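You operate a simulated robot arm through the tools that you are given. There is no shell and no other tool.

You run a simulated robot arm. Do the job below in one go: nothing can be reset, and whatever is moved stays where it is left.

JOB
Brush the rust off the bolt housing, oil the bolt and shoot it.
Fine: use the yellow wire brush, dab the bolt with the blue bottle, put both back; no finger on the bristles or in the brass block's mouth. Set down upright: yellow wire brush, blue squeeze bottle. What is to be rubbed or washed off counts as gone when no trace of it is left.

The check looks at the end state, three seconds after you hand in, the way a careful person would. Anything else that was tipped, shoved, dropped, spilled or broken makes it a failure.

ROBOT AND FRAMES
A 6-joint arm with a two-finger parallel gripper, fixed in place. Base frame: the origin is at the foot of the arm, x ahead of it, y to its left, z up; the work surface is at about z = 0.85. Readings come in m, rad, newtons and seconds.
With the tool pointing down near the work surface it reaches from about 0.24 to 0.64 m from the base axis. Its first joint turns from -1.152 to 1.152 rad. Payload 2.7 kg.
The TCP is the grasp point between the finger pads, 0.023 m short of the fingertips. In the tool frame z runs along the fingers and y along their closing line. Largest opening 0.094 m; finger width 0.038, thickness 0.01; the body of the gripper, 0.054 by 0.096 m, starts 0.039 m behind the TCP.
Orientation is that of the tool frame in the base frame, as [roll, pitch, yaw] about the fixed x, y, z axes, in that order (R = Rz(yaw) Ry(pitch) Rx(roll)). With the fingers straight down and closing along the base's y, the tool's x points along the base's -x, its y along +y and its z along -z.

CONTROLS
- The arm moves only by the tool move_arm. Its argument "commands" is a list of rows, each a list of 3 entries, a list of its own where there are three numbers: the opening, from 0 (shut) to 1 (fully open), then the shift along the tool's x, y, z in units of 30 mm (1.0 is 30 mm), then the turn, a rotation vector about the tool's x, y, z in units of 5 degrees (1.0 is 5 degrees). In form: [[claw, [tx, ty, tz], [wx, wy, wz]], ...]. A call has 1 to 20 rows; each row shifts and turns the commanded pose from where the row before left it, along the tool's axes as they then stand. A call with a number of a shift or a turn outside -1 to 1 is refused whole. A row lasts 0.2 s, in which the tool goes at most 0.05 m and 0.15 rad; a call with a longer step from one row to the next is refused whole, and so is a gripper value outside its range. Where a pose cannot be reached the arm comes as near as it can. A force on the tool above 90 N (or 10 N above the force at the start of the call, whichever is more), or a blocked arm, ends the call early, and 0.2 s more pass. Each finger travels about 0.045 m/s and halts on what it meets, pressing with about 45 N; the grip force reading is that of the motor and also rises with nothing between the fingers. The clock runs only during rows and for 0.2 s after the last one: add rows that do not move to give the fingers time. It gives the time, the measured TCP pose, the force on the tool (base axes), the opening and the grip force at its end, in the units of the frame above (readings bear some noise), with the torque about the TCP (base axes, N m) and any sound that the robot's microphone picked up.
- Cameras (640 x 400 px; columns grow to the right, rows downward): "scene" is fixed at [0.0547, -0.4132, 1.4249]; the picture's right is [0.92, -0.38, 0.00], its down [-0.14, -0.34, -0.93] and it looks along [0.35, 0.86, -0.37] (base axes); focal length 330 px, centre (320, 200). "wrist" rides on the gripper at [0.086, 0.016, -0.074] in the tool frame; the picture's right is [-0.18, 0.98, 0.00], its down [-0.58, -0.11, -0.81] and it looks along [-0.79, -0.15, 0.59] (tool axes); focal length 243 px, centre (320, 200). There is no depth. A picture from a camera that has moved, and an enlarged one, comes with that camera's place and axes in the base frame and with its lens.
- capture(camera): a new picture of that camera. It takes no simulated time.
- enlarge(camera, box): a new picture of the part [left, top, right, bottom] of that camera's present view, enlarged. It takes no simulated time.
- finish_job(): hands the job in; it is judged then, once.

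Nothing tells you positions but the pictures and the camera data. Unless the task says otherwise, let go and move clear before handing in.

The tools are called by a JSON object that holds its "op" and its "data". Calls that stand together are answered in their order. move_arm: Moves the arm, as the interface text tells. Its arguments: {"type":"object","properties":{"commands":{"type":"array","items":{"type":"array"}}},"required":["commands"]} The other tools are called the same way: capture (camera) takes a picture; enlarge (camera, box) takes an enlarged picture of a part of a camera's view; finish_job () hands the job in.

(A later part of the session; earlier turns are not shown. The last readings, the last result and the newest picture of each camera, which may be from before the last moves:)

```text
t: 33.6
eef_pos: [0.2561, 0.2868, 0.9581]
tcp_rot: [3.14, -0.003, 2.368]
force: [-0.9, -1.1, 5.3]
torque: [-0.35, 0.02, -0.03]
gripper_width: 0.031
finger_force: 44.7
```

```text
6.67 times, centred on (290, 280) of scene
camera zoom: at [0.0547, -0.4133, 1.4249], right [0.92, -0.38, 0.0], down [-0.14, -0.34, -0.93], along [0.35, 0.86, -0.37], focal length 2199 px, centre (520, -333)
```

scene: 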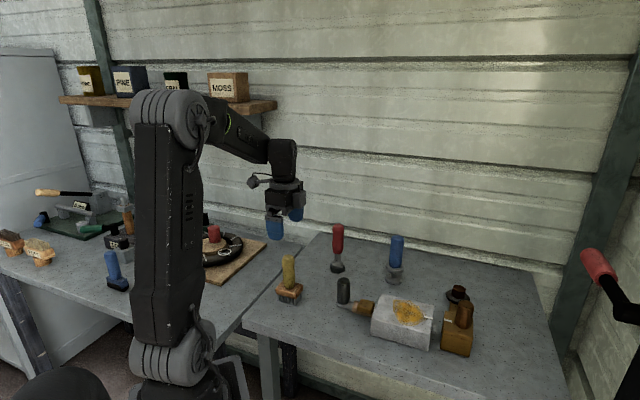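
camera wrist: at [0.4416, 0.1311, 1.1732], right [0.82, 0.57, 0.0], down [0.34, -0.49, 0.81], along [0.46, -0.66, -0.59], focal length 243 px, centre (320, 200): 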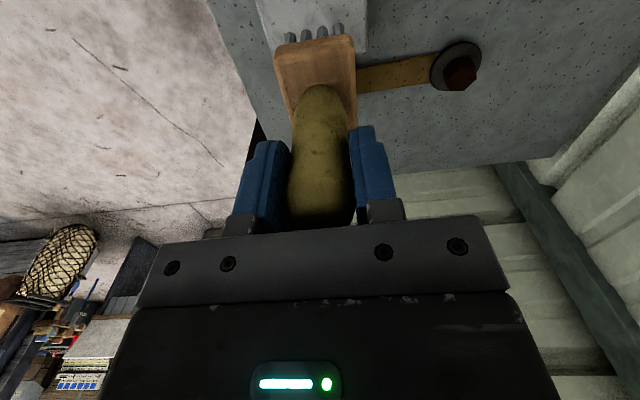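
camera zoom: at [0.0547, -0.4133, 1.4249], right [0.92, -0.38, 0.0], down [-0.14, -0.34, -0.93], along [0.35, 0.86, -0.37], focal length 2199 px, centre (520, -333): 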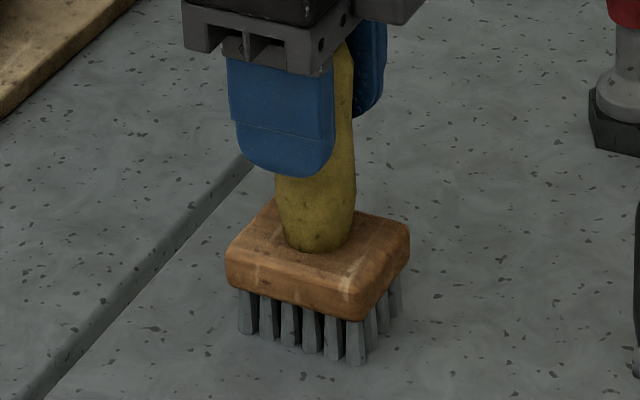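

The brush is resting on the bench at its original spot. I'll release and rise straight up.

{"op": "move_arm", "data": {"commands": [[0.4, [0, 0, 0], [0, 0, 0]], [0.7, [0, 0, 0], [0, 0, 0]], [1, [0, 0, 0], [0, 0, 0]], [1, [0, 0, 0], [0, 0, 0]], [1, [0, 0, 0], [0, 0, 0]], [1, [0, 0, 0], [0, 0, 0]], [1, [0, 0, -0.5], [0, 0, 0]], [1, [0, 0, -0.8], [0, 0, 0]], [1, [0, 0, -0.8], [0, 0, 0]], [1, [0, 0, -0.8], [0, 0, 0]], [1, [0, 0, -0.8], [0, 0, 0]], [1, [0, 0, -0.8], [0, 0, 0]], [1, [0, 0, 0], [0, 0, 0]]]}}

{"op": "enlarge", "data": {"camera": "scene", "box": [250, 220, 346, 310]}}

{"op": "enlarge", "data": {"camera": "scene", "box": [364, 230, 428, 290]}}

```text
t: 36.4
eef_pos: [0.2577, 0.2866, 1.0938]
tcp_rot: [3.139, -0.001, 2.369]
force: [-0.3, -1.2, -0.5]
torque: [0.0, 0.0, 0.01]
gripper_width: 0.0939
finger_force: 0.1
```

```text
4.44 times, centred on (298, 265) of scene
camera zoom: at [0.0547, -0.4132, 1.4249], right [0.92, -0.38, 0.0], down [-0.14, -0.34, -0.93], along [0.35, 0.86, -0.37], focal length 1466 px, centre (418, -89)
```

zoom: 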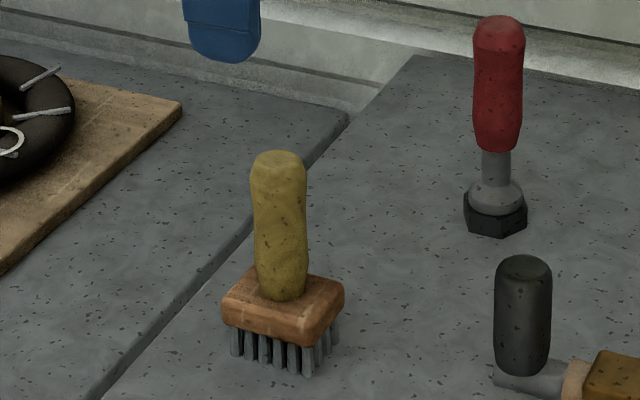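

```text
6.67 times, centred on (396, 260) of scene
camera zoom: at [0.0547, -0.4132, 1.4249], right [0.92, -0.38, 0.0], down [-0.14, -0.34, -0.93], along [0.35, 0.86, -0.37], focal length 2199 px, centre (-187, -200)
```

zoom: 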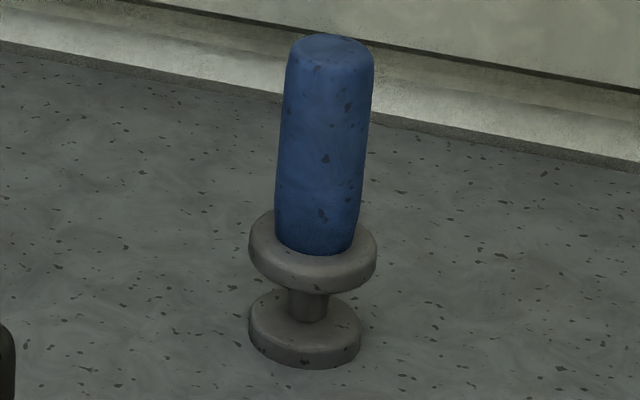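

The brush stands upright at its place. Next, the blue bottle: base about (0.558, 0.247), top about z=0.996. I'll move high above it and check the centring.

{"op": "move_arm", "data": {"commands": [[1, [-0.731, 0.548, 0], [0, 0, 0]], [1, [-0.731, 0.548, 0], [0, 0, 0]], [1, [-0.731, 0.548, 0], [0, 0, 0]], [1, [-0.731, 0.548, 0], [0, 0, 0]], [1, [-0.731, 0.548, 0], [0, 0, 0]], [1, [-0.731, 0.548, 0], [0, 0, 0]], [1, [-0.731, 0.548, 0], [0, 0, 0]], [1, [-0.731, 0.548, 0], [0, 0, 0]], [1, [-0.731, 0.548, 0], [0, 0, 0]], [1, [-0.731, 0.548, 0], [0, 0, 0]], [1, [-0.731, 0.548, 0], [0, 0, 0]], [1, [0, 0, 0], [0, 0, 0]]]}}

{"op": "capture", "data": {"camera": "wrist"}}

{"op": "capture", "data": {"camera": "scene"}}

```text
t: 39.0
eef_pos: [0.5546, 0.2472, 1.0954]
tcp_rot: [-3.141, -0.002, 2.368]
force: [-0.3, -0.4, 0.3]
torque: [0.01, 0.03, 0.0]
gripper_width: 0.094
finger_force: 0.0
```

```text
taken
camera wrist: at [0.5028, 0.3189, 1.1697], right [0.82, 0.57, 0.0], down [0.34, -0.49, 0.81], along [0.46, -0.66, -0.59], focal length 243 px, centre (320, 200)
```

wrist: 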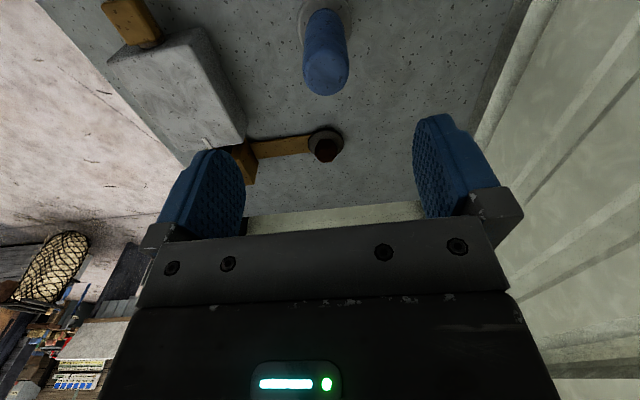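

```text
taken
```

scene: 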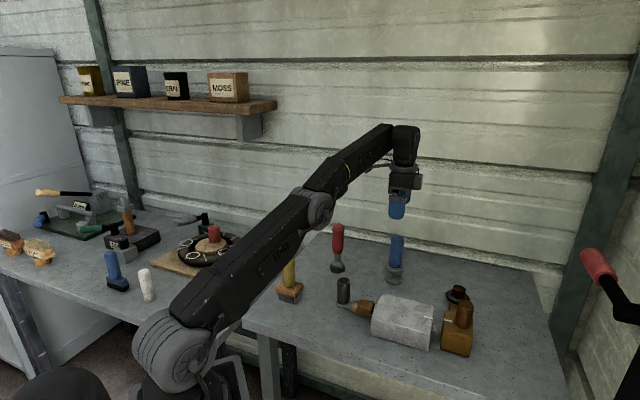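

{"op": "move_arm", "data": {"commands": [[1, [-0.03, 0.14, 0.8], [0, 0, 0]], [1, [0, 0, 0.8], [0, 0, 0]], [1, [0, 0, 0.8], [0, 0, 0]], [1, [0, 0, 0.8], [0, 0, 0]], [1, [0, 0, 0.8], [0, 0, 0]], [1, [0, 0, 0], [0, 0, 0]]]}}

{"op": "capture", "data": {"camera": "wrist"}}

{"op": "enlarge", "data": {"camera": "scene", "box": [340, 190, 452, 290]}}

```text
t: 40.4
eef_pos: [0.5579, 0.2483, 0.9739]
tcp_rot: [3.141, -0.001, 2.369]
force: [-0.6, -0.1, -0.5]
torque: [-0.01, 0.0, -0.02]
gripper_width: 0.0937
finger_force: 0.2
```

```text
taken
camera wrist: at [0.5067, 0.3213, 1.0489], right [0.82, 0.57, 0.0], down [0.34, -0.49, 0.81], along [0.46, -0.66, -0.59], focal length 243 px, centre (320, 200)
```

wrist: 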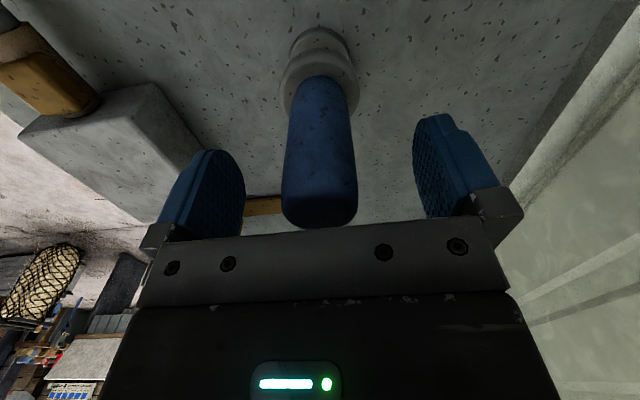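

```text
4.00 times, centred on (396, 240) of scene
camera zoom: at [0.0547, -0.4132, 1.4249], right [0.92, -0.38, 0.0], down [-0.14, -0.34, -0.93], along [0.35, 0.86, -0.37], focal length 1319 px, centre (16, 40)
```

zoom: 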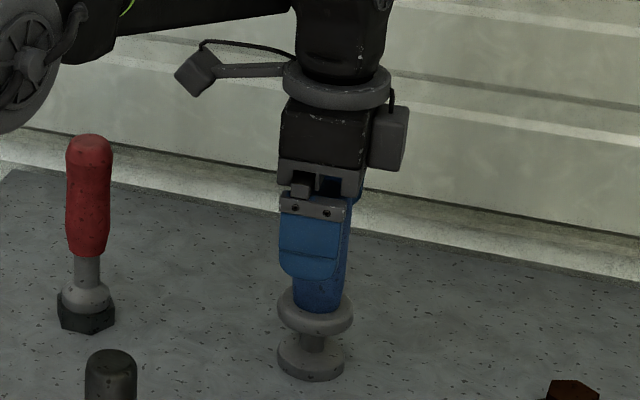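

{"op": "move_arm", "data": {"commands": [[0.3, [0, 0, 0], [0, 0, 0]], [0.3, [0, 0, 0], [0, 0, 0]], [0.3, [0, 0, 0], [0, 0, 0]], [0.3, [0, 0, 0], [0, 0, 0]], [0.3, [0, 0, 0], [0, 0, 0]], [0.3, [0, 0, 0], [0, 0, 0]]]}}

{"op": "enlarge", "data": {"camera": "scene", "box": [364, 210, 444, 290]}}

```text
t: 41.8
eef_pos: [0.5578, 0.248, 0.9742]
tcp_rot: [3.14, -0.001, 2.368]
force: [0.2, -1.6, 1.2]
torque: [-0.14, 0.15, 0.02]
gripper_width: 0.0353
finger_force: 44.4
```

```text
5.00 times, centred on (404, 250) of scene
camera zoom: at [0.0547, -0.4133, 1.4249], right [0.92, -0.38, 0.0], down [-0.14, -0.34, -0.93], along [0.35, 0.86, -0.37], focal length 1649 px, centre (-100, -50)
```

zoom: 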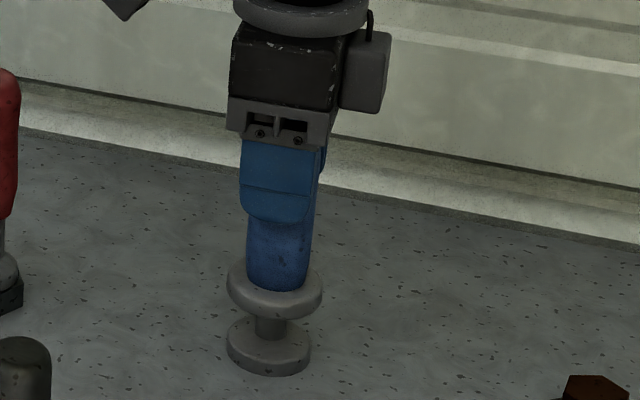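

The bottle is held (35 mm). I'll lift it and carry it high to above the lug and sleeve of the bolt, then check from the cameras before lowering.

{"op": "move_arm", "data": {"commands": [[0.3, [0, 0, -0.3], [0, 0, 0]], [0.3, [0, 0, -0.8], [0, 0, 0]], [0.3, [0, 0, -0.9], [0, 0, 0]], [0.3, [0, 0, -0.9], [0, 0, 0]], [0.3, [0, 0, -0.9], [0, 0, 0]], [0.3, [0, 0, -0.7], [0, 0, 0]], [0.3, [0.212, -0.862, 0], [0, 0, 0]], [0.3, [0.212, -0.862, 0], [0, 0, 0]], [0.3, [0.212, -0.862, 0], [0, 0, 0]], [0.3, [0.212, -0.862, 0], [0, 0, 0]], [0.3, [0.212, -0.862, 0], [0, 0, 0]], [0.3, [0.212, -0.862, 0], [0, 0, 0]], [0.3, [0.212, -0.862, 0], [0, 0, 0]], [0.3, [0, 0, 0], [0, 0, 0]]]}}

{"op": "enlarge", "data": {"camera": "scene", "box": [320, 190, 432, 330]}}

{"op": "capture", "data": {"camera": "wrist"}}

```text
t: 44.8
eef_pos: [0.3921, 0.1444, 1.1065]
tcp_rot: [3.139, -0.001, 2.369]
force: [0.4, 0.1, -2.6]
torque: [0.03, 0.03, -0.01]
gripper_width: 0.0353
finger_force: 44.8
out of reach, approached as far as the arm can: row 6
```

```text
2.86 times, centred on (376, 260) of scene
camera zoom: at [0.0547, -0.4132, 1.4249], right [0.92, -0.38, 0.0], down [-0.14, -0.34, -0.93], along [0.35, 0.86, -0.37], focal length 942 px, centre (160, 29)
```

zoom: 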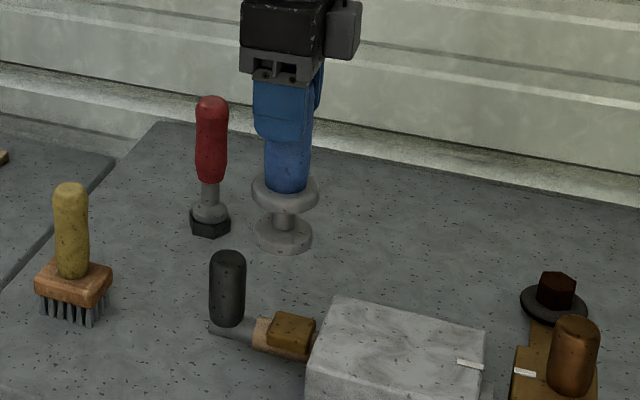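

```text
taken
camera wrist: at [0.3399, 0.2186, 1.1814], right [0.82, 0.57, 0.0], down [0.34, -0.49, 0.81], along [0.46, -0.66, -0.59], focal length 243 px, centre (320, 200)
```

wrist: 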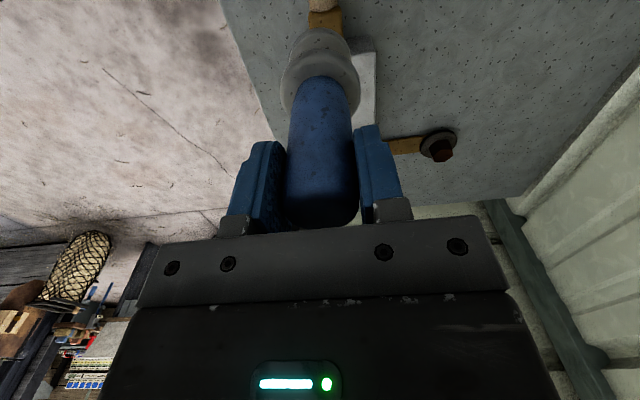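

The reach limit shifted the path a few millimetres, so I'll correct the position and lower a little, then check before passing the knob's top level.

{"op": "move_arm", "data": {"commands": [[0.3, [-0.05, 0.3, 0], [0, 0, 0]], [0.3, [0, 0, 0.5], [0, 0, 0]], [0.3, [0, 0, 0], [0, 0, 0]]]}}

{"op": "enlarge", "data": {"camera": "scene", "box": [330, 230, 410, 330]}}

{"op": "enlarge", "data": {"camera": "wrist", "box": [220, 0, 420, 125]}}

```text
t: 45.6
eef_pos: [0.3994, 0.1516, 1.0908]
tcp_rot: [3.14, -0.001, 2.37]
force: [-0.9, 0.1, -3.3]
torque: [-0.02, -0.02, 0.0]
gripper_width: 0.0353
finger_force: 45.1
```

```text
4.00 times, centred on (370, 280) of scene
camera zoom: at [0.0547, -0.4132, 1.4249], right [0.92, -0.38, 0.0], down [-0.14, -0.34, -0.93], along [0.35, 0.86, -0.37], focal length 1319 px, centre (120, -120)
```

zoom: 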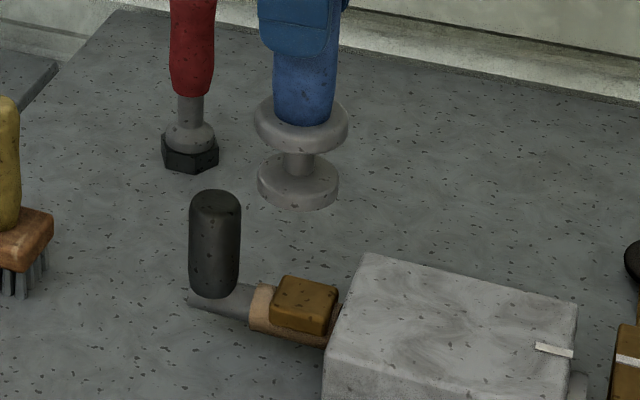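

```text
3.20 times, centred on (320, 62) of wrist
camera zoom: at [0.3485, 0.2249, 1.1661], right [0.82, 0.57, 0.0], down [0.34, -0.49, 0.81], along [0.46, -0.66, -0.59], focal length 776 px, centre (320, 640)
```

zoom: 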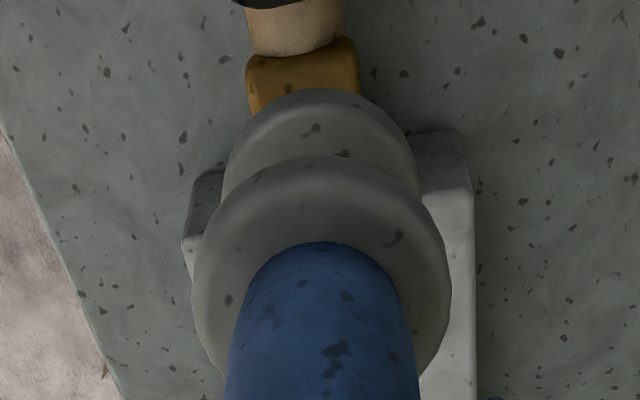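

Position is good: the disc will land on the lug/sleeve with clear gaps to both the knob and housing. Lowering to just above the lug.

{"op": "move_arm", "data": {"commands": [[0.3, [0, 0, 0.6], [0, 0, 0]], [0.3, [0, 0, 0.6], [0, 0, 0]], [0.3, [0, 0, 0.6], [0, 0, 0]], [0.3, [0, 0, 0.2], [0, 0, 0]], [0.3, [0, 0, 0], [0, 0, 0]]]}}

{"op": "enlarge", "data": {"camera": "scene", "box": [330, 250, 410, 330]}}

```text
t: 46.8
eef_pos: [0.4008, 0.1528, 1.0306]
tcp_rot: [3.14, -0.001, 2.368]
force: [0.1, -0.4, -2.0]
torque: [0.02, 0.01, 0.01]
gripper_width: 0.0353
finger_force: 45.0
```

```text
5.00 times, centred on (370, 290) of scene
camera zoom: at [0.0547, -0.4132, 1.4249], right [0.92, -0.38, 0.0], down [-0.14, -0.34, -0.93], along [0.35, 0.86, -0.37], focal length 1649 px, centre (70, -250)
```

zoom: 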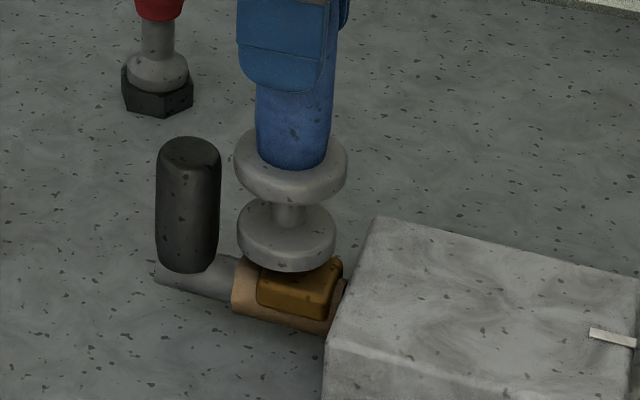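

{"op": "move_arm", "data": {"commands": [[0.3, [0, -0.1, 0.1], [0, 0, 0]], [0.3, [0, 0, 0.1], [0, 0, 0]], [0.3, [0, 0, 0.06], [0, 0, 0]], [0.3, [0, 0, 0], [0, 0, 0]]]}}

{"op": "enlarge", "data": {"camera": "scene", "box": [330, 250, 410, 330]}}

```text
t: 47.8
eef_pos: [0.3978, 0.151, 1.0228]
tcp_rot: [3.139, -0.002, 2.368]
force: [-0.3, 0.5, -2.8]
torque: [-0.02, -0.02, -0.01]
gripper_width: 0.0356
finger_force: 45.0
```

```text
5.00 times, centred on (370, 290) of scene
camera zoom: at [0.0547, -0.4132, 1.4249], right [0.92, -0.38, 0.0], down [-0.14, -0.34, -0.93], along [0.35, 0.86, -0.37], focal length 1649 px, centre (70, -250)
```

zoom: 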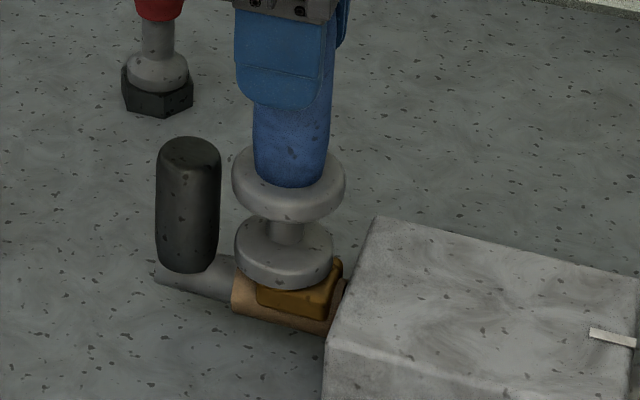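

{"op": "move_arm", "data": {"commands": [[0.3, [-0.07, 0, 0.05], [0, 0, 0]], [0.3, [0, 0, 0.05], [0, 0, 0]], [0.3, [0, 0, 0.05], [0, 0, 0]], [0.3, [0, 0, 0], [0, 0, 0]]]}}

{"op": "enlarge", "data": {"camera": "scene", "box": [330, 250, 410, 330]}}

```text
t: 48.8
eef_pos: [0.3989, 0.1484, 1.02]
tcp_rot: [3.137, 0.001, 2.37]
force: [-2.7, -3.2, 25.2]
torque: [-0.79, 0.74, -0.05]
gripper_width: 0.0352
finger_force: 45.2
```

```text
5.00 times, centred on (370, 290) of scene
camera zoom: at [0.0543, -0.4134, 1.4248], right [0.92, -0.38, 0.0], down [-0.14, -0.34, -0.93], along [0.35, 0.86, -0.37], focal length 1649 px, centre (70, -250)
```

zoom: 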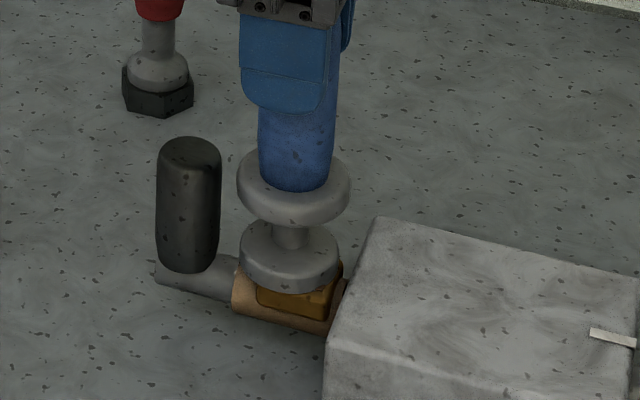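

The bottle's foot touches the lug (25 N). I'll hold it briefly, then ease up and check whether the bolt's look has changed.

{"op": "move_arm", "data": {"commands": [[0.3, [0, 0, -0.02], [0, 0, 0]], [0.3, [0, 0, 0], [0, 0, 0]], [0.3, [0, 0, 0], [0, 0, 0]], [0.3, [0, 0, 0], [0, 0, 0]], [0.3, [0, 0, 0], [0, 0, 0]], [0.3, [0, 0, 0], [0, 0, 0]]]}}

{"op": "enlarge", "data": {"camera": "scene", "box": [340, 280, 396, 320]}}

```text
t: 50.2
eef_pos: [0.3994, 0.1493, 1.0211]
tcp_rot: [3.138, 0.002, 2.367]
force: [1.1, -4.6, 28.5]
torque: [-0.75, 0.18, -0.01]
gripper_width: 0.0355
finger_force: 44.7
```

```text
10.00 times, centred on (368, 300) of scene
camera zoom: at [0.0544, -0.4135, 1.4248], right [0.92, -0.38, 0.0], down [-0.14, -0.34, -0.93], along [0.35, 0.86, -0.37], focal length 3298 px, centre (-160, -800)
```

zoom: 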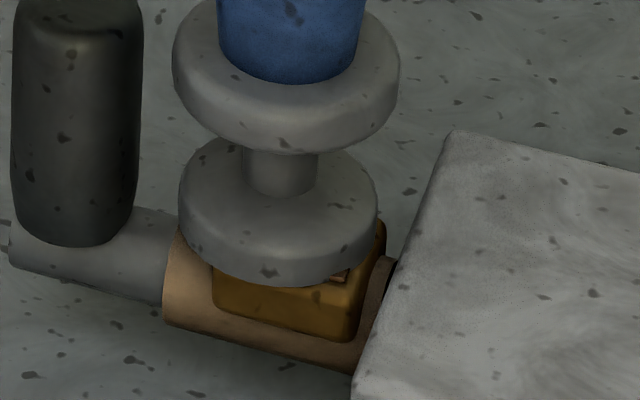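

{"op": "move_arm", "data": {"commands": [[0.3, [0, 0, -0.3], [0, 0, 0]], [0.3, [0, 0, -0.6], [0, 0, 0]], [0.3, [0, 0, -0.6], [0, 0, 0]], [0.3, [0, 0, -0.6], [0, 0, 0]], [0.3, [0, 0, 0], [0, 0, 0]]]}}

{"op": "enlarge", "data": {"camera": "scene", "box": [340, 270, 396, 320]}}

{"op": "enlarge", "data": {"camera": "scene", "box": [340, 220, 404, 280]}}

```text
t: 51.4
eef_pos: [0.3994, 0.1491, 1.0808]
tcp_rot: [3.14, -0.002, 2.369]
force: [-0.6, -0.1, -3.3]
torque: [-0.01, -0.01, 0.02]
gripper_width: 0.0354
finger_force: 44.9
```

```text
8.00 times, centred on (368, 295) of scene
camera zoom: at [0.0547, -0.4132, 1.4249], right [0.92, -0.38, 0.0], down [-0.14, -0.34, -0.93], along [0.35, 0.86, -0.37], focal length 2638 px, centre (-64, -560)
```

zoom: 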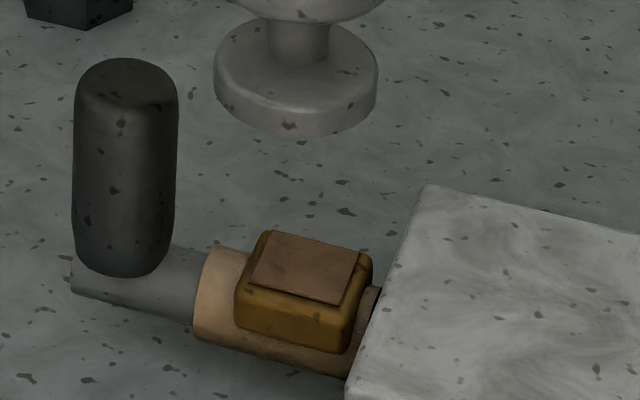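

```text
6.67 times, centred on (372, 250) of scene
camera zoom: at [0.0547, -0.4132, 1.4249], right [0.92, -0.38, 0.0], down [-0.14, -0.34, -0.93], along [0.35, 0.86, -0.37], focal length 2199 px, centre (-27, -133)
```

zoom: 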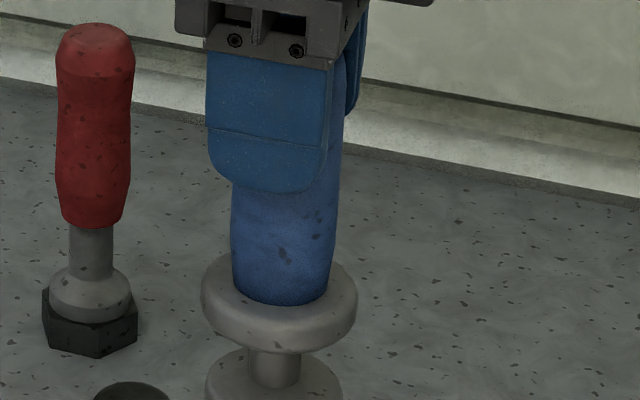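

A brown oil patch has appeared on top of the lug, so the dab took. Now I bring the bottle back to above its original spot.

{"op": "move_arm", "data": {"commands": [[0.3, [-0.209, 0.864, 0], [0, 0, 0]], [0.3, [-0.209, 0.864, 0], [0, 0, 0]], [0.3, [-0.209, 0.864, 0], [0, 0, 0]], [0.3, [-0.209, 0.864, 0], [0, 0, 0]], [0.3, [-0.209, 0.864, 0], [0, 0, 0]], [0.3, [-0.209, 0.864, 0], [0, 0, 0]], [0.3, [-0.209, 0.864, 0], [0, 0, 0]], [0.3, [0, 0, 0], [0, 0, 0]]]}}

{"op": "enlarge", "data": {"camera": "scene", "box": [340, 200, 452, 300]}}

```text
t: 53.2
eef_pos: [0.5573, 0.2484, 1.0804]
tcp_rot: [3.139, -0.003, 2.368]
force: [-1.6, 1.0, -2.9]
torque: [0.0, 0.02, 0.01]
gripper_width: 0.0354
finger_force: 45.1
```

```text
4.00 times, centred on (396, 250) of scene
camera zoom: at [0.0548, -0.4132, 1.4249], right [0.92, -0.38, 0.0], down [-0.14, -0.34, -0.93], along [0.35, 0.86, -0.37], focal length 1319 px, centre (16, 0)
```

zoom: 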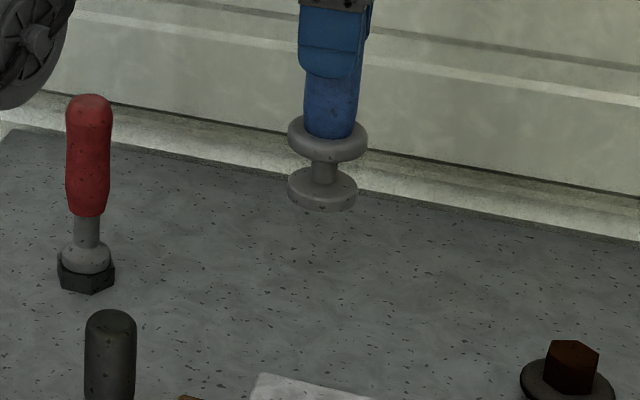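

{"op": "move_arm", "data": {"commands": [[0.3, [0, 0, 0.85], [0, 0, 0]], [0.3, [0, 0, 0.85], [0, 0, 0]], [0.3, [0, 0, 0.85], [0, 0, 0]], [0.3, [0, 0, 0.7], [0, 0, 0]], [0.3, [0, 0, 0.15], [0, 0, 0]], [0.3, [0, 0, 0.07], [0, 0, 0]], [0.3, [0, 0, 0], [0, 0, 0]]]}}

{"op": "enlarge", "data": {"camera": "scene", "box": [364, 230, 428, 290]}}

```text
t: 54.8
eef_pos: [0.5567, 0.2484, 0.9781]
tcp_rot: [3.14, -0.002, 2.37]
force: [0.3, 0.2, -3.0]
torque: [0.0, 0.02, 0.02]
gripper_width: 0.0354
finger_force: 45.2
```

```text
6.67 times, centred on (396, 260) of scene
camera zoom: at [0.0548, -0.4132, 1.4249], right [0.92, -0.38, 0.0], down [-0.14, -0.34, -0.93], along [0.35, 0.86, -0.37], focal length 2199 px, centre (-187, -200)
```

zoom: 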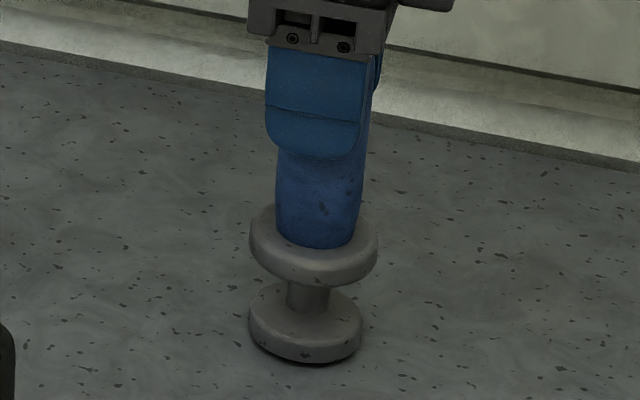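

{"op": "move_arm", "data": {"commands": [[0.3, [0, 0, 0.06], [0, 0, 0]], [0.3, [0, 0, 0.05], [0, 0, 0]], [0.3, [0, 0, 0.03], [0, 0, 0]], [0.3, [0, 0, 0], [0, 0, 0]]]}}

```text
t: 55.8
eef_pos: [0.5578, 0.2489, 0.9743]
tcp_rot: [3.139, 0.0, 2.37]
force: [-0.9, -1.2, 4.3]
torque: [-0.2, 0.31, -0.07]
gripper_width: 0.0353
finger_force: 45.0
```

The bottle is resting on the bench at its original spot (force turned to +4 N). I'll open and rise straight up.

{"op": "move_arm", "data": {"commands": [[0.45, [0, 0, 0], [0, 0, 0]], [0.7, [0, 0, 0], [0, 0, 0]], [1, [0, 0, 0], [0, 0, 0]], [1, [0, 0, 0], [0, 0, 0]], [1, [0, 0, 0], [0, 0, 0]], [1, [0, 0, 0], [0, 0, 0]], [1, [0, 0, -0.5], [0, 0, 0]], [1, [0, 0, -0.8], [0, 0, 0]], [1, [0, 0, -0.8], [0, 0, 0]], [1, [0, 0, -0.8], [0, 0, 0]], [1, [0, 0, -0.6], [0, 0, 0]], [1, [0, 0, 0], [0, 0, 0]]]}}

{"op": "enlarge", "data": {"camera": "scene", "box": [364, 230, 428, 290]}}

{"op": "capture", "data": {"camera": "scene"}}

```text
t: 58.4
eef_pos: [0.5578, 0.2467, 1.0787]
tcp_rot: [3.139, -0.002, 2.368]
force: [-0.3, 0.7, -0.3]
torque: [-0.01, -0.04, -0.01]
gripper_width: 0.0937
finger_force: 0.1
```

```text
6.67 times, centred on (396, 260) of scene
camera zoom: at [0.0547, -0.4132, 1.4249], right [0.92, -0.38, 0.0], down [-0.14, -0.34, -0.93], along [0.35, 0.86, -0.37], focal length 2199 px, centre (-187, -200)
```

zoom: 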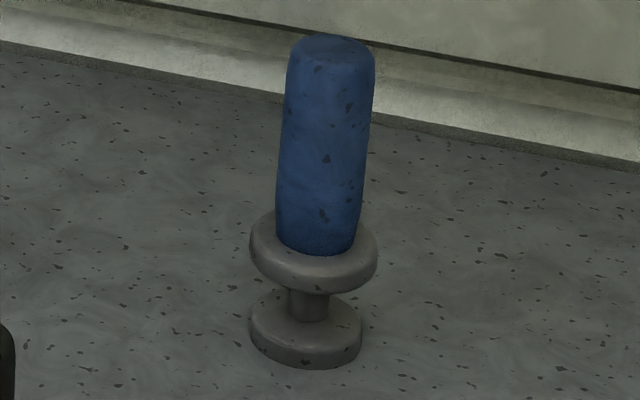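

```text
taken
```

scene: 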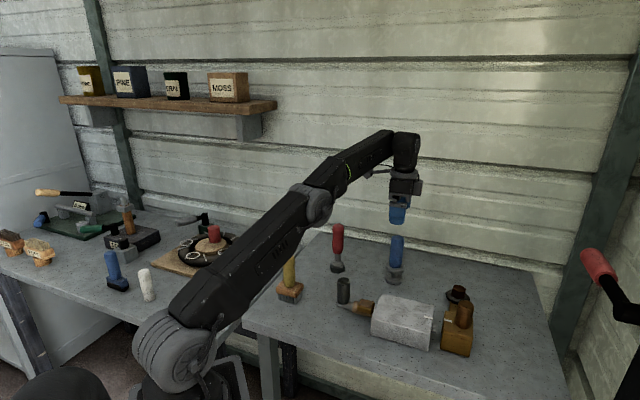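

The bottle is back and upright. Now I go above the bolt's knob, at about (0.363, 0.188), to grip it with the fingers on either side of the bolt axis.

{"op": "move_arm", "data": {"commands": [[1, [0.407, -0.742, 0], [0, 0, 0]], [1, [0.407, -0.742, 0], [0, 0, 0]], [1, [0.407, -0.742, 0], [0, 0, 0]], [1, [0.407, -0.742, 0], [0, 0, 0]], [1, [0.407, -0.742, 0], [0, 0, 0]], [1, [0.407, -0.742, 0], [0, 0, 0]], [1, [0.407, -0.742, 0], [0, 0, 0]], [1, [0.407, -0.742, 0], [0, 0, 0]], [1, [0, 0, 0], [0, 0, 0]]]}}

{"op": "capture", "data": {"camera": "wrist"}}

{"op": "enlarge", "data": {"camera": "scene", "box": [310, 220, 406, 320]}}

```text
t: 60.4
eef_pos: [0.363, 0.189, 1.08]
tcp_rot: [3.139, -0.002, 2.368]
force: [-0.3, 0.1, 0.4]
torque: [0.05, 0.02, 0.0]
gripper_width: 0.0939
finger_force: 0.1
```

```text
taken
camera wrist: at [0.3116, 0.2616, 1.1551], right [0.82, 0.57, 0.0], down [0.34, -0.49, 0.81], along [0.46, -0.66, -0.59], focal length 243 px, centre (320, 200)
```

wrist: 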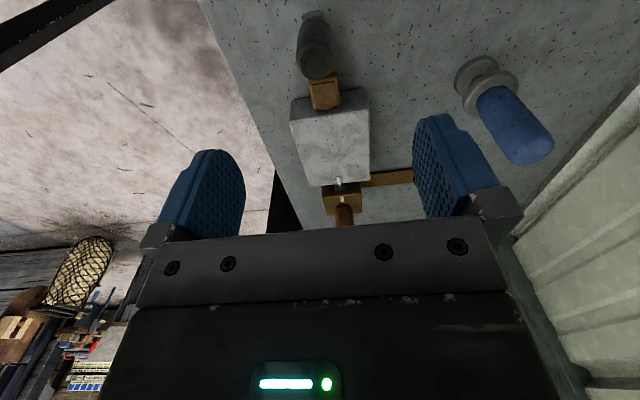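

```text
4.00 times, centred on (358, 270) of scene
camera zoom: at [0.0547, -0.4133, 1.4249], right [0.92, -0.38, 0.0], down [-0.14, -0.34, -0.93], along [0.35, 0.86, -0.37], focal length 1319 px, centre (168, -80)
```

zoom: 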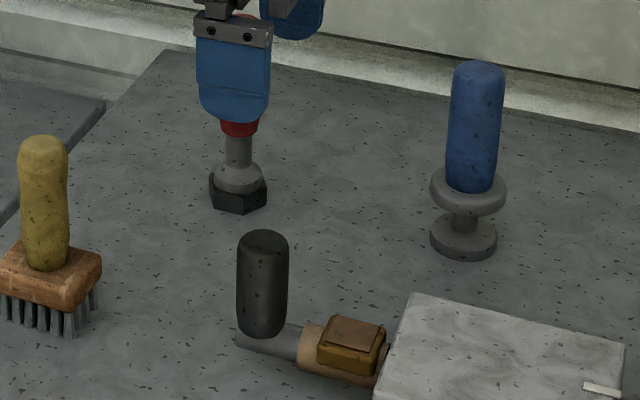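

{"op": "move_arm", "data": {"commands": [[1, [0, -0.11, 0.8], [0, 0, 0]], [1, [0, 0, 0.8], [0, 0, 0]], [1, [0, 0, 0.8], [0, 0, 0]], [1, [0, 0, 0.8], [0, 0, 0]], [1, [0, 0, 0.8], [0, 0, 0]], [1, [0, 0, 0.8], [0, 0, 0]], [1, [0, 0, 0], [0, 0, 0]]]}}

{"op": "capture", "data": {"camera": "wrist"}}

{"op": "enlarge", "data": {"camera": "scene", "box": [310, 220, 406, 320]}}

```text
t: 62.0
eef_pos: [0.3595, 0.1848, 0.9332]
tcp_rot: [3.14, 0.0, 2.367]
force: [0.0, -0.4, -0.4]
torque: [0.02, 0.01, -0.01]
gripper_width: 0.0941
finger_force: 0.1
```

```text
taken
camera wrist: at [0.3087, 0.2582, 1.0084], right [0.82, 0.57, 0.0], down [0.34, -0.49, 0.81], along [0.46, -0.66, -0.59], focal length 243 px, centre (320, 200)
```

wrist: 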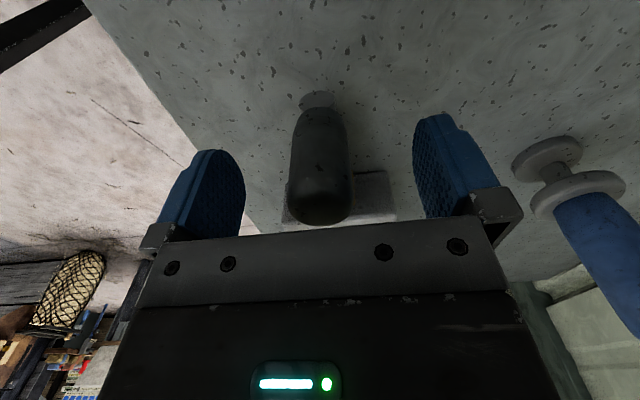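

```text
4.00 times, centred on (358, 270) of scene
camera zoom: at [0.0547, -0.4132, 1.4249], right [0.92, -0.38, 0.0], down [-0.14, -0.34, -0.93], along [0.35, 0.86, -0.37], focal length 1319 px, centre (168, -80)
```

zoom: 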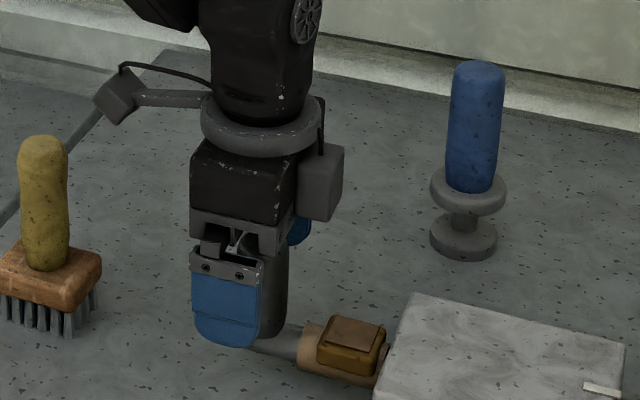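

The knob is centred between the fingers. I'll close on it.

{"op": "move_arm", "data": {"commands": [[0.2, [0, 0, 0], [0, 0, 0]], [0.2, [0, 0, 0], [0, 0, 0]], [0.2, [0, 0, 0], [0, 0, 0]], [0.2, [0, 0, 0], [0, 0, 0]], [0.2, [0, 0, 0], [0, 0, 0]], [0.2, [0, 0, 0], [0, 0, 0]]]}}

{"op": "capture", "data": {"camera": "wrist"}}

```text
t: 63.4
eef_pos: [0.36, 0.1848, 0.9342]
tcp_rot: [3.141, -0.002, 2.368]
force: [-4.8, -5.0, 3.1]
torque: [-0.23, 0.31, -0.05]
gripper_width: 0.0315
finger_force: 45.1
```

```text
taken
camera wrist: at [0.3083, 0.2577, 1.0085], right [0.82, 0.57, 0.0], down [0.34, -0.48, 0.81], along [0.46, -0.66, -0.59], focal length 243 px, centre (320, 200)
```

wrist: 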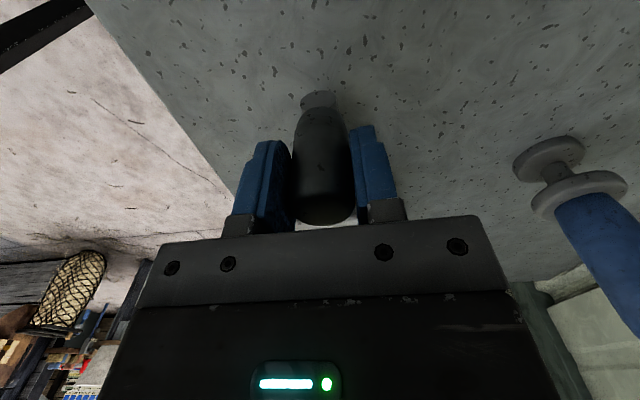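

Knob gripped (31.5 mm). I'll push slowly along the bolt axis and watch the force.

{"op": "move_arm", "data": {"commands": [[0.2, [0, -0.03, 0], [0, 0, 0]], [0.2, [-0.1, 0, 0], [0, 0, 0]], [0.2, [-0.1, 0, 0], [0, 0, 0]], [0.2, [0, 0, 0], [0, 0, 0]]]}}

{"op": "enlarge", "data": {"camera": "scene", "box": [330, 250, 490, 360]}}

```text
t: 64.4
eef_pos: [0.3636, 0.1814, 0.9337]
tcp_rot: [-3.14, -0.001, 2.369]
force: [-17.6, -4.9, -2.8]
torque: [0.73, -0.44, 0.12]
gripper_width: 0.0315
finger_force: 44.7
```

```text
3.64 times, centred on (410, 305) of scene
camera zoom: at [0.0543, -0.4134, 1.4249], right [0.92, -0.38, 0.0], down [-0.14, -0.34, -0.93], along [0.35, 0.86, -0.37], focal length 1199 px, centre (-7, -182)
```

zoom: 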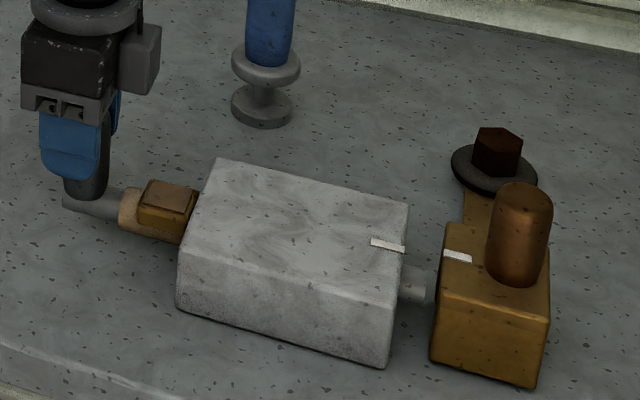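

{"op": "enlarge", "data": {"camera": "scene", "box": [340, 290, 388, 320]}}

{"op": "enlarge", "data": {"camera": "scene", "box": [420, 290, 476, 360]}}

```text
13.33 times, centred on (364, 305) of scene
camera zoom: at [0.0543, -0.4134, 1.4249], right [0.92, -0.38, 0.0], down [-0.14, -0.34, -0.93], along [0.35, 0.86, -0.37], focal length 4397 px, centre (-267, -1200)
```

zoom: 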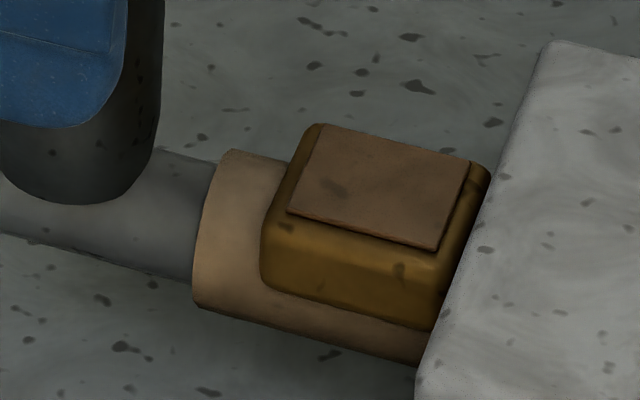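

```text
5.71 times, centred on (448, 325) of scene
camera zoom: at [0.0543, -0.4134, 1.4249], right [0.92, -0.38, 0.0], down [-0.14, -0.34, -0.93], along [0.35, 0.86, -0.37], focal length 1884 px, centre (-411, -514)
```

zoom: 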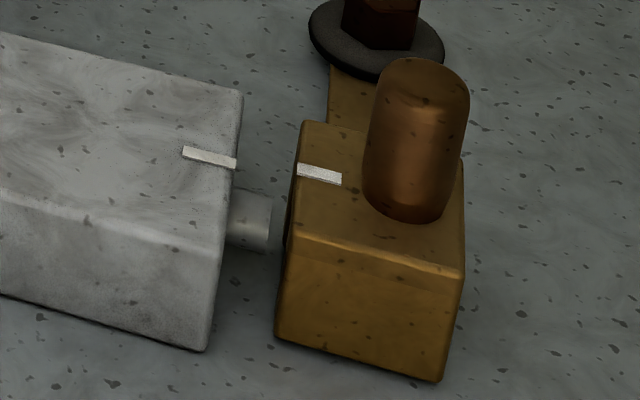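

The bolt, sleeve and lug all move together with the knob. I'll correct slightly sideways and keep pushing in small steps.

{"op": "move_arm", "data": {"commands": [[0.2, [0, -0.04, 0], [0, 0, 0]], [0.2, [0, 0, 0], [0, 0, 0]]]}}

{"op": "move_arm", "data": {"commands": [[0.2, [-0.1, 0, 0], [0, 0, 0]], [0.2, [0, 0, 0], [0, 0, 0]]]}}

{"op": "enlarge", "data": {"camera": "scene", "box": [340, 290, 388, 320]}}

```text
t: 65.0
eef_pos: [0.3636, 0.1807, 0.934]
tcp_rot: [-3.14, -0.003, 2.366]
force: [-7.8, -0.6, -14.7]
torque: [0.4, 0.84, -0.08]
gripper_width: 0.0316
finger_force: 44.8
```

```text
t: 65.6
eef_pos: [0.3659, 0.1783, 0.9341]
tcp_rot: [3.142, -0.002, 2.368]
force: [-12.9, -2.2, -10.9]
torque: [0.75, 0.2, -0.18]
gripper_width: 0.0319
finger_force: 45.3
```

```text
13.33 times, centred on (364, 305) of scene
camera zoom: at [0.0545, -0.4132, 1.4249], right [0.92, -0.38, 0.0], down [-0.14, -0.34, -0.93], along [0.35, 0.86, -0.37], focal length 4397 px, centre (-267, -1200)
```

zoom: 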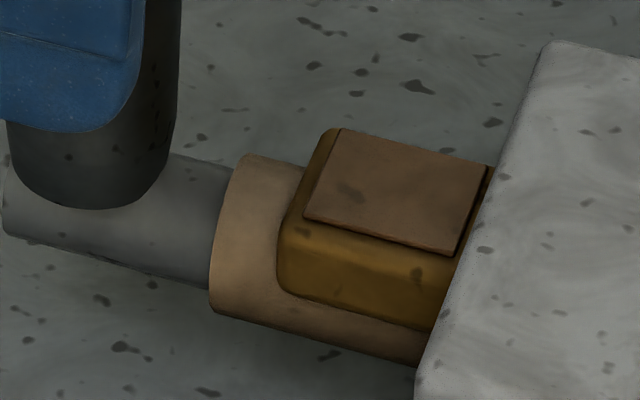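

{"op": "move_arm", "data": {"commands": [[0.2, [-0.1, -0.02, 0], [0, 0, 0]], [0.2, [-0.1, 0, 0], [0, 0, 0]], [0.2, [0, 0, 0], [0, 0, 0]]]}}

{"op": "enlarge", "data": {"camera": "scene", "box": [340, 290, 388, 320]}}

{"op": "enlarge", "data": {"camera": "scene", "box": [420, 290, 476, 360]}}

```text
t: 66.4
eef_pos: [0.3697, 0.1751, 0.9343]
tcp_rot: [3.14, -0.003, 2.368]
force: [-2.0, 8.3, -22.4]
torque: [-0.07, 0.7, 0.04]
gripper_width: 0.0316
finger_force: 44.3
```

```text
13.33 times, centred on (364, 305) of scene
camera zoom: at [0.055, -0.4129, 1.425], right [0.92, -0.38, 0.0], down [-0.14, -0.34, -0.93], along [0.35, 0.86, -0.37], focal length 4397 px, centre (-267, -1200)
```

zoom: 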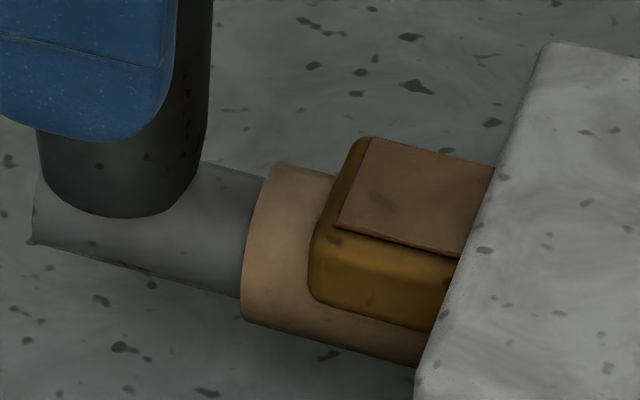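

```text
5.71 times, centred on (448, 325) of scene
camera zoom: at [0.055, -0.4129, 1.425], right [0.92, -0.38, 0.0], down [-0.14, -0.34, -0.93], along [0.35, 0.86, -0.37], focal length 1884 px, centre (-411, -514)
```

zoom: 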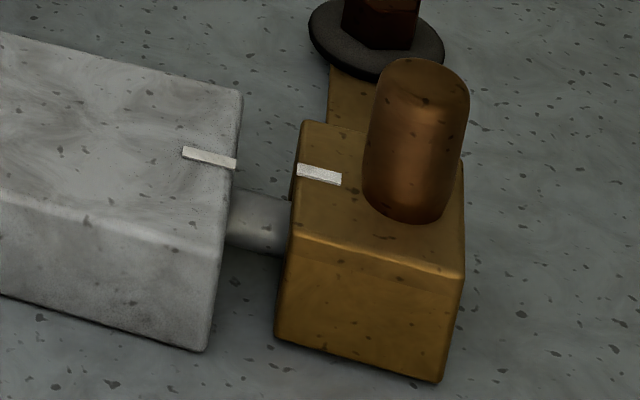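

The lug slides into the housing and the bolt tip has reached the mouth with no block movement. I'll continue in 3 mm steps, watching the force and the block.

{"op": "move_arm", "data": {"commands": [[0.2, [-0.1, 0.015, 0.025], [0, 0, 0]], [0.2, [-0.1, 0, 0], [0, 0, 0]], [0.2, [0, 0, 0], [0, 0, 0]]]}}

{"op": "enlarge", "data": {"camera": "scene", "box": [420, 290, 476, 360]}}

```text
t: 67.2
eef_pos: [0.3744, 0.169, 0.9348]
tcp_rot: [3.139, 0.001, 2.368]
force: [-7.7, 3.5, -6.3]
torque: [-0.47, 0.91, 0.05]
gripper_width: 0.0315
finger_force: 45.0
```

```text
5.71 times, centred on (448, 325) of scene
camera zoom: at [0.0546, -0.4131, 1.4249], right [0.92, -0.38, 0.0], down [-0.14, -0.34, -0.93], along [0.35, 0.86, -0.37], focal length 1884 px, centre (-411, -514)
```

zoom: 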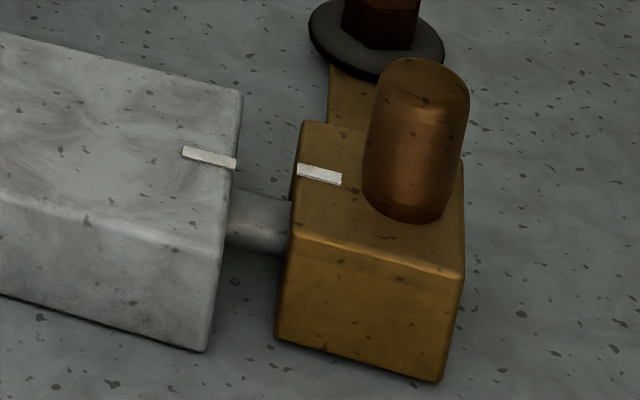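

{"op": "move_arm", "data": {"commands": [[0.2, [-0.1, 0, 0], [0, 0, 0]], [0.2, [-0.1, 0, 0], [0, 0, 0]], [0.2, [0, 0, 0], [0, 0, 0]]]}}

{"op": "enlarge", "data": {"camera": "scene", "box": [330, 250, 490, 360]}}

```text
t: 68.0
eef_pos: [0.3779, 0.1653, 0.9337]
tcp_rot: [3.14, 0.001, 2.368]
force: [-7.4, 1.6, 1.2]
torque: [-0.42, 0.64, 0.14]
gripper_width: 0.0317
finger_force: 45.4
```

```text
3.64 times, centred on (410, 305) of scene
camera zoom: at [0.0545, -0.4132, 1.4249], right [0.92, -0.38, 0.0], down [-0.14, -0.34, -0.93], along [0.35, 0.86, -0.37], focal length 1199 px, centre (-7, -182)
```

zoom: 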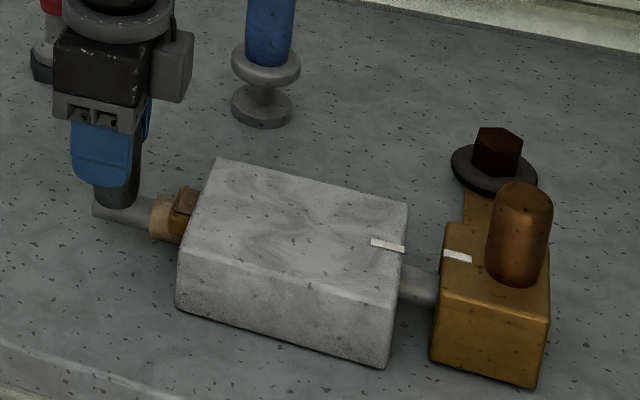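

{"op": "move_arm", "data": {"commands": [[0.2, [-0.1, 0, 0], [0, 0, 0]], [0.2, [-0.1, 0, 0], [0, 0, 0]], [0.2, [-0.1, 0, 0], [0, 0, 0]], [0.2, [0, 0, 0], [0, 0, 0]]]}}

{"op": "enlarge", "data": {"camera": "scene", "box": [330, 250, 490, 360]}}

```text
t: 69.0
eef_pos: [0.3843, 0.1606, 0.9341]
tcp_rot: [3.141, 0.0, 2.368]
force: [-7.5, 2.0, 6.5]
torque: [-0.55, 0.2, -0.06]
gripper_width: 0.0316
finger_force: 45.1
```

```text
3.64 times, centred on (410, 305) of scene
camera zoom: at [0.0544, -0.4132, 1.4249], right [0.92, -0.38, 0.0], down [-0.14, -0.34, -0.93], along [0.35, 0.86, -0.37], focal length 1199 px, centre (-7, -182)
```

zoom: 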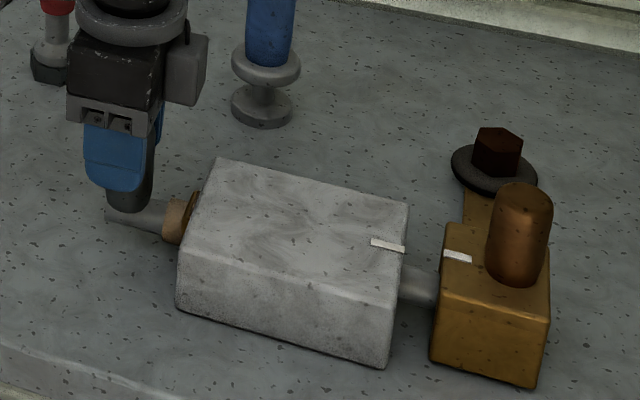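

{"op": "move_arm", "data": {"commands": [[0.2, [-0.1, 0, 0], [0, 0, 0]], [0.2, [-0.1, 0, 0], [0, 0, 0]], [0.2, [-0.1, 0, 0], [0, 0, 0]], [0.2, [0, 0, 0], [0, 0, 0]]]}}

{"op": "enlarge", "data": {"camera": "scene", "box": [330, 250, 490, 360]}}

```text
t: 70.0
eef_pos: [0.3925, 0.1538, 0.9328]
tcp_rot: [3.138, -0.003, 2.367]
force: [-4.3, 6.2, -1.9]
torque: [-0.82, 0.26, 0.1]
gripper_width: 0.0315
finger_force: 44.2
```

```text
3.64 times, centred on (410, 305) of scene
camera zoom: at [0.0546, -0.4131, 1.425], right [0.92, -0.38, 0.0], down [-0.14, -0.34, -0.93], along [0.35, 0.86, -0.37], focal length 1199 px, centre (-7, -182)
```

zoom: 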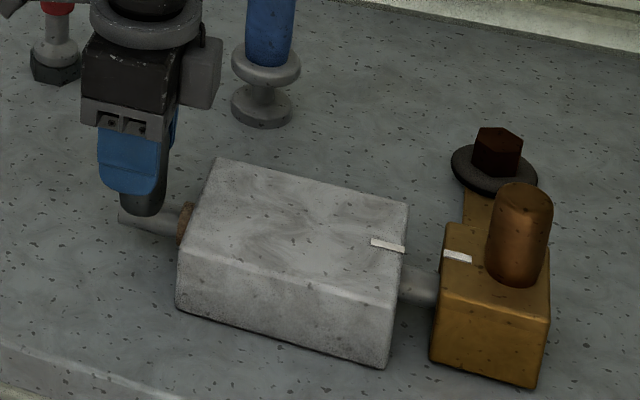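

{"op": "move_arm", "data": {"commands": [[0.2, [-0.1, 0, 0], [0, 0, 0]], [0.2, [-0.1, 0, 0], [0, 0, 0]], [0.2, [0, 0, 0], [0, 0, 0]]]}}

{"op": "enlarge", "data": {"camera": "scene", "box": [330, 250, 490, 360]}}

```text
t: 70.8
eef_pos: [0.3951, 0.1491, 0.9328]
tcp_rot: [-3.141, 0.0, 2.368]
force: [-4.2, 5.9, -9.4]
torque: [-0.42, 0.11, 0.2]
gripper_width: 0.0317
finger_force: 45.3
```

```text
3.64 times, centred on (410, 305) of scene
camera zoom: at [0.0547, -0.413, 1.425], right [0.92, -0.38, 0.0], down [-0.14, -0.34, -0.93], along [0.35, 0.86, -0.37], focal length 1199 px, centre (-7, -182)
```

zoom: 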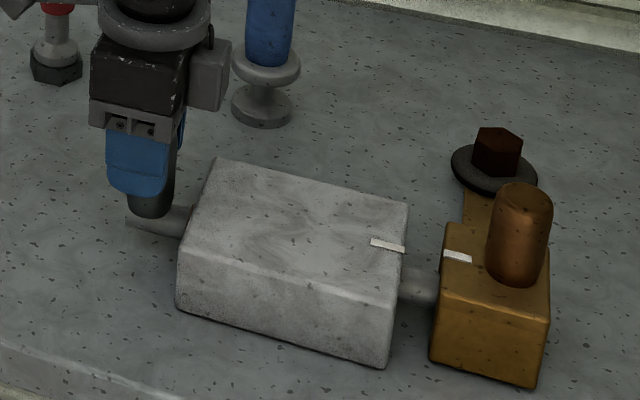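

{"op": "move_arm", "data": {"commands": [[0.2, [-0.1, 0, 0], [0, 0, 0]], [0.2, [-0.1, 0, 0], [0, 0, 0]], [0.2, [0, 0, 0], [0, 0, 0]]]}}

{"op": "enlarge", "data": {"camera": "scene", "box": [330, 250, 490, 360]}}

```text
t: 71.6
eef_pos: [0.4006, 0.1447, 0.934]
tcp_rot: [3.139, -0.003, 2.367]
force: [-7.8, 2.1, 4.0]
torque: [-0.23, 1.12, 0.16]
gripper_width: 0.0316
finger_force: 45.3
```

```text
3.64 times, centred on (410, 305) of scene
camera zoom: at [0.0545, -0.4132, 1.4249], right [0.92, -0.38, 0.0], down [-0.14, -0.34, -0.93], along [0.35, 0.86, -0.37], focal length 1199 px, centre (-7, -182)
```

zoom: 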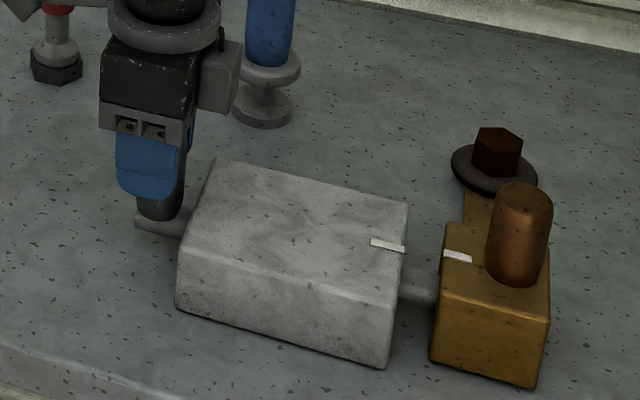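

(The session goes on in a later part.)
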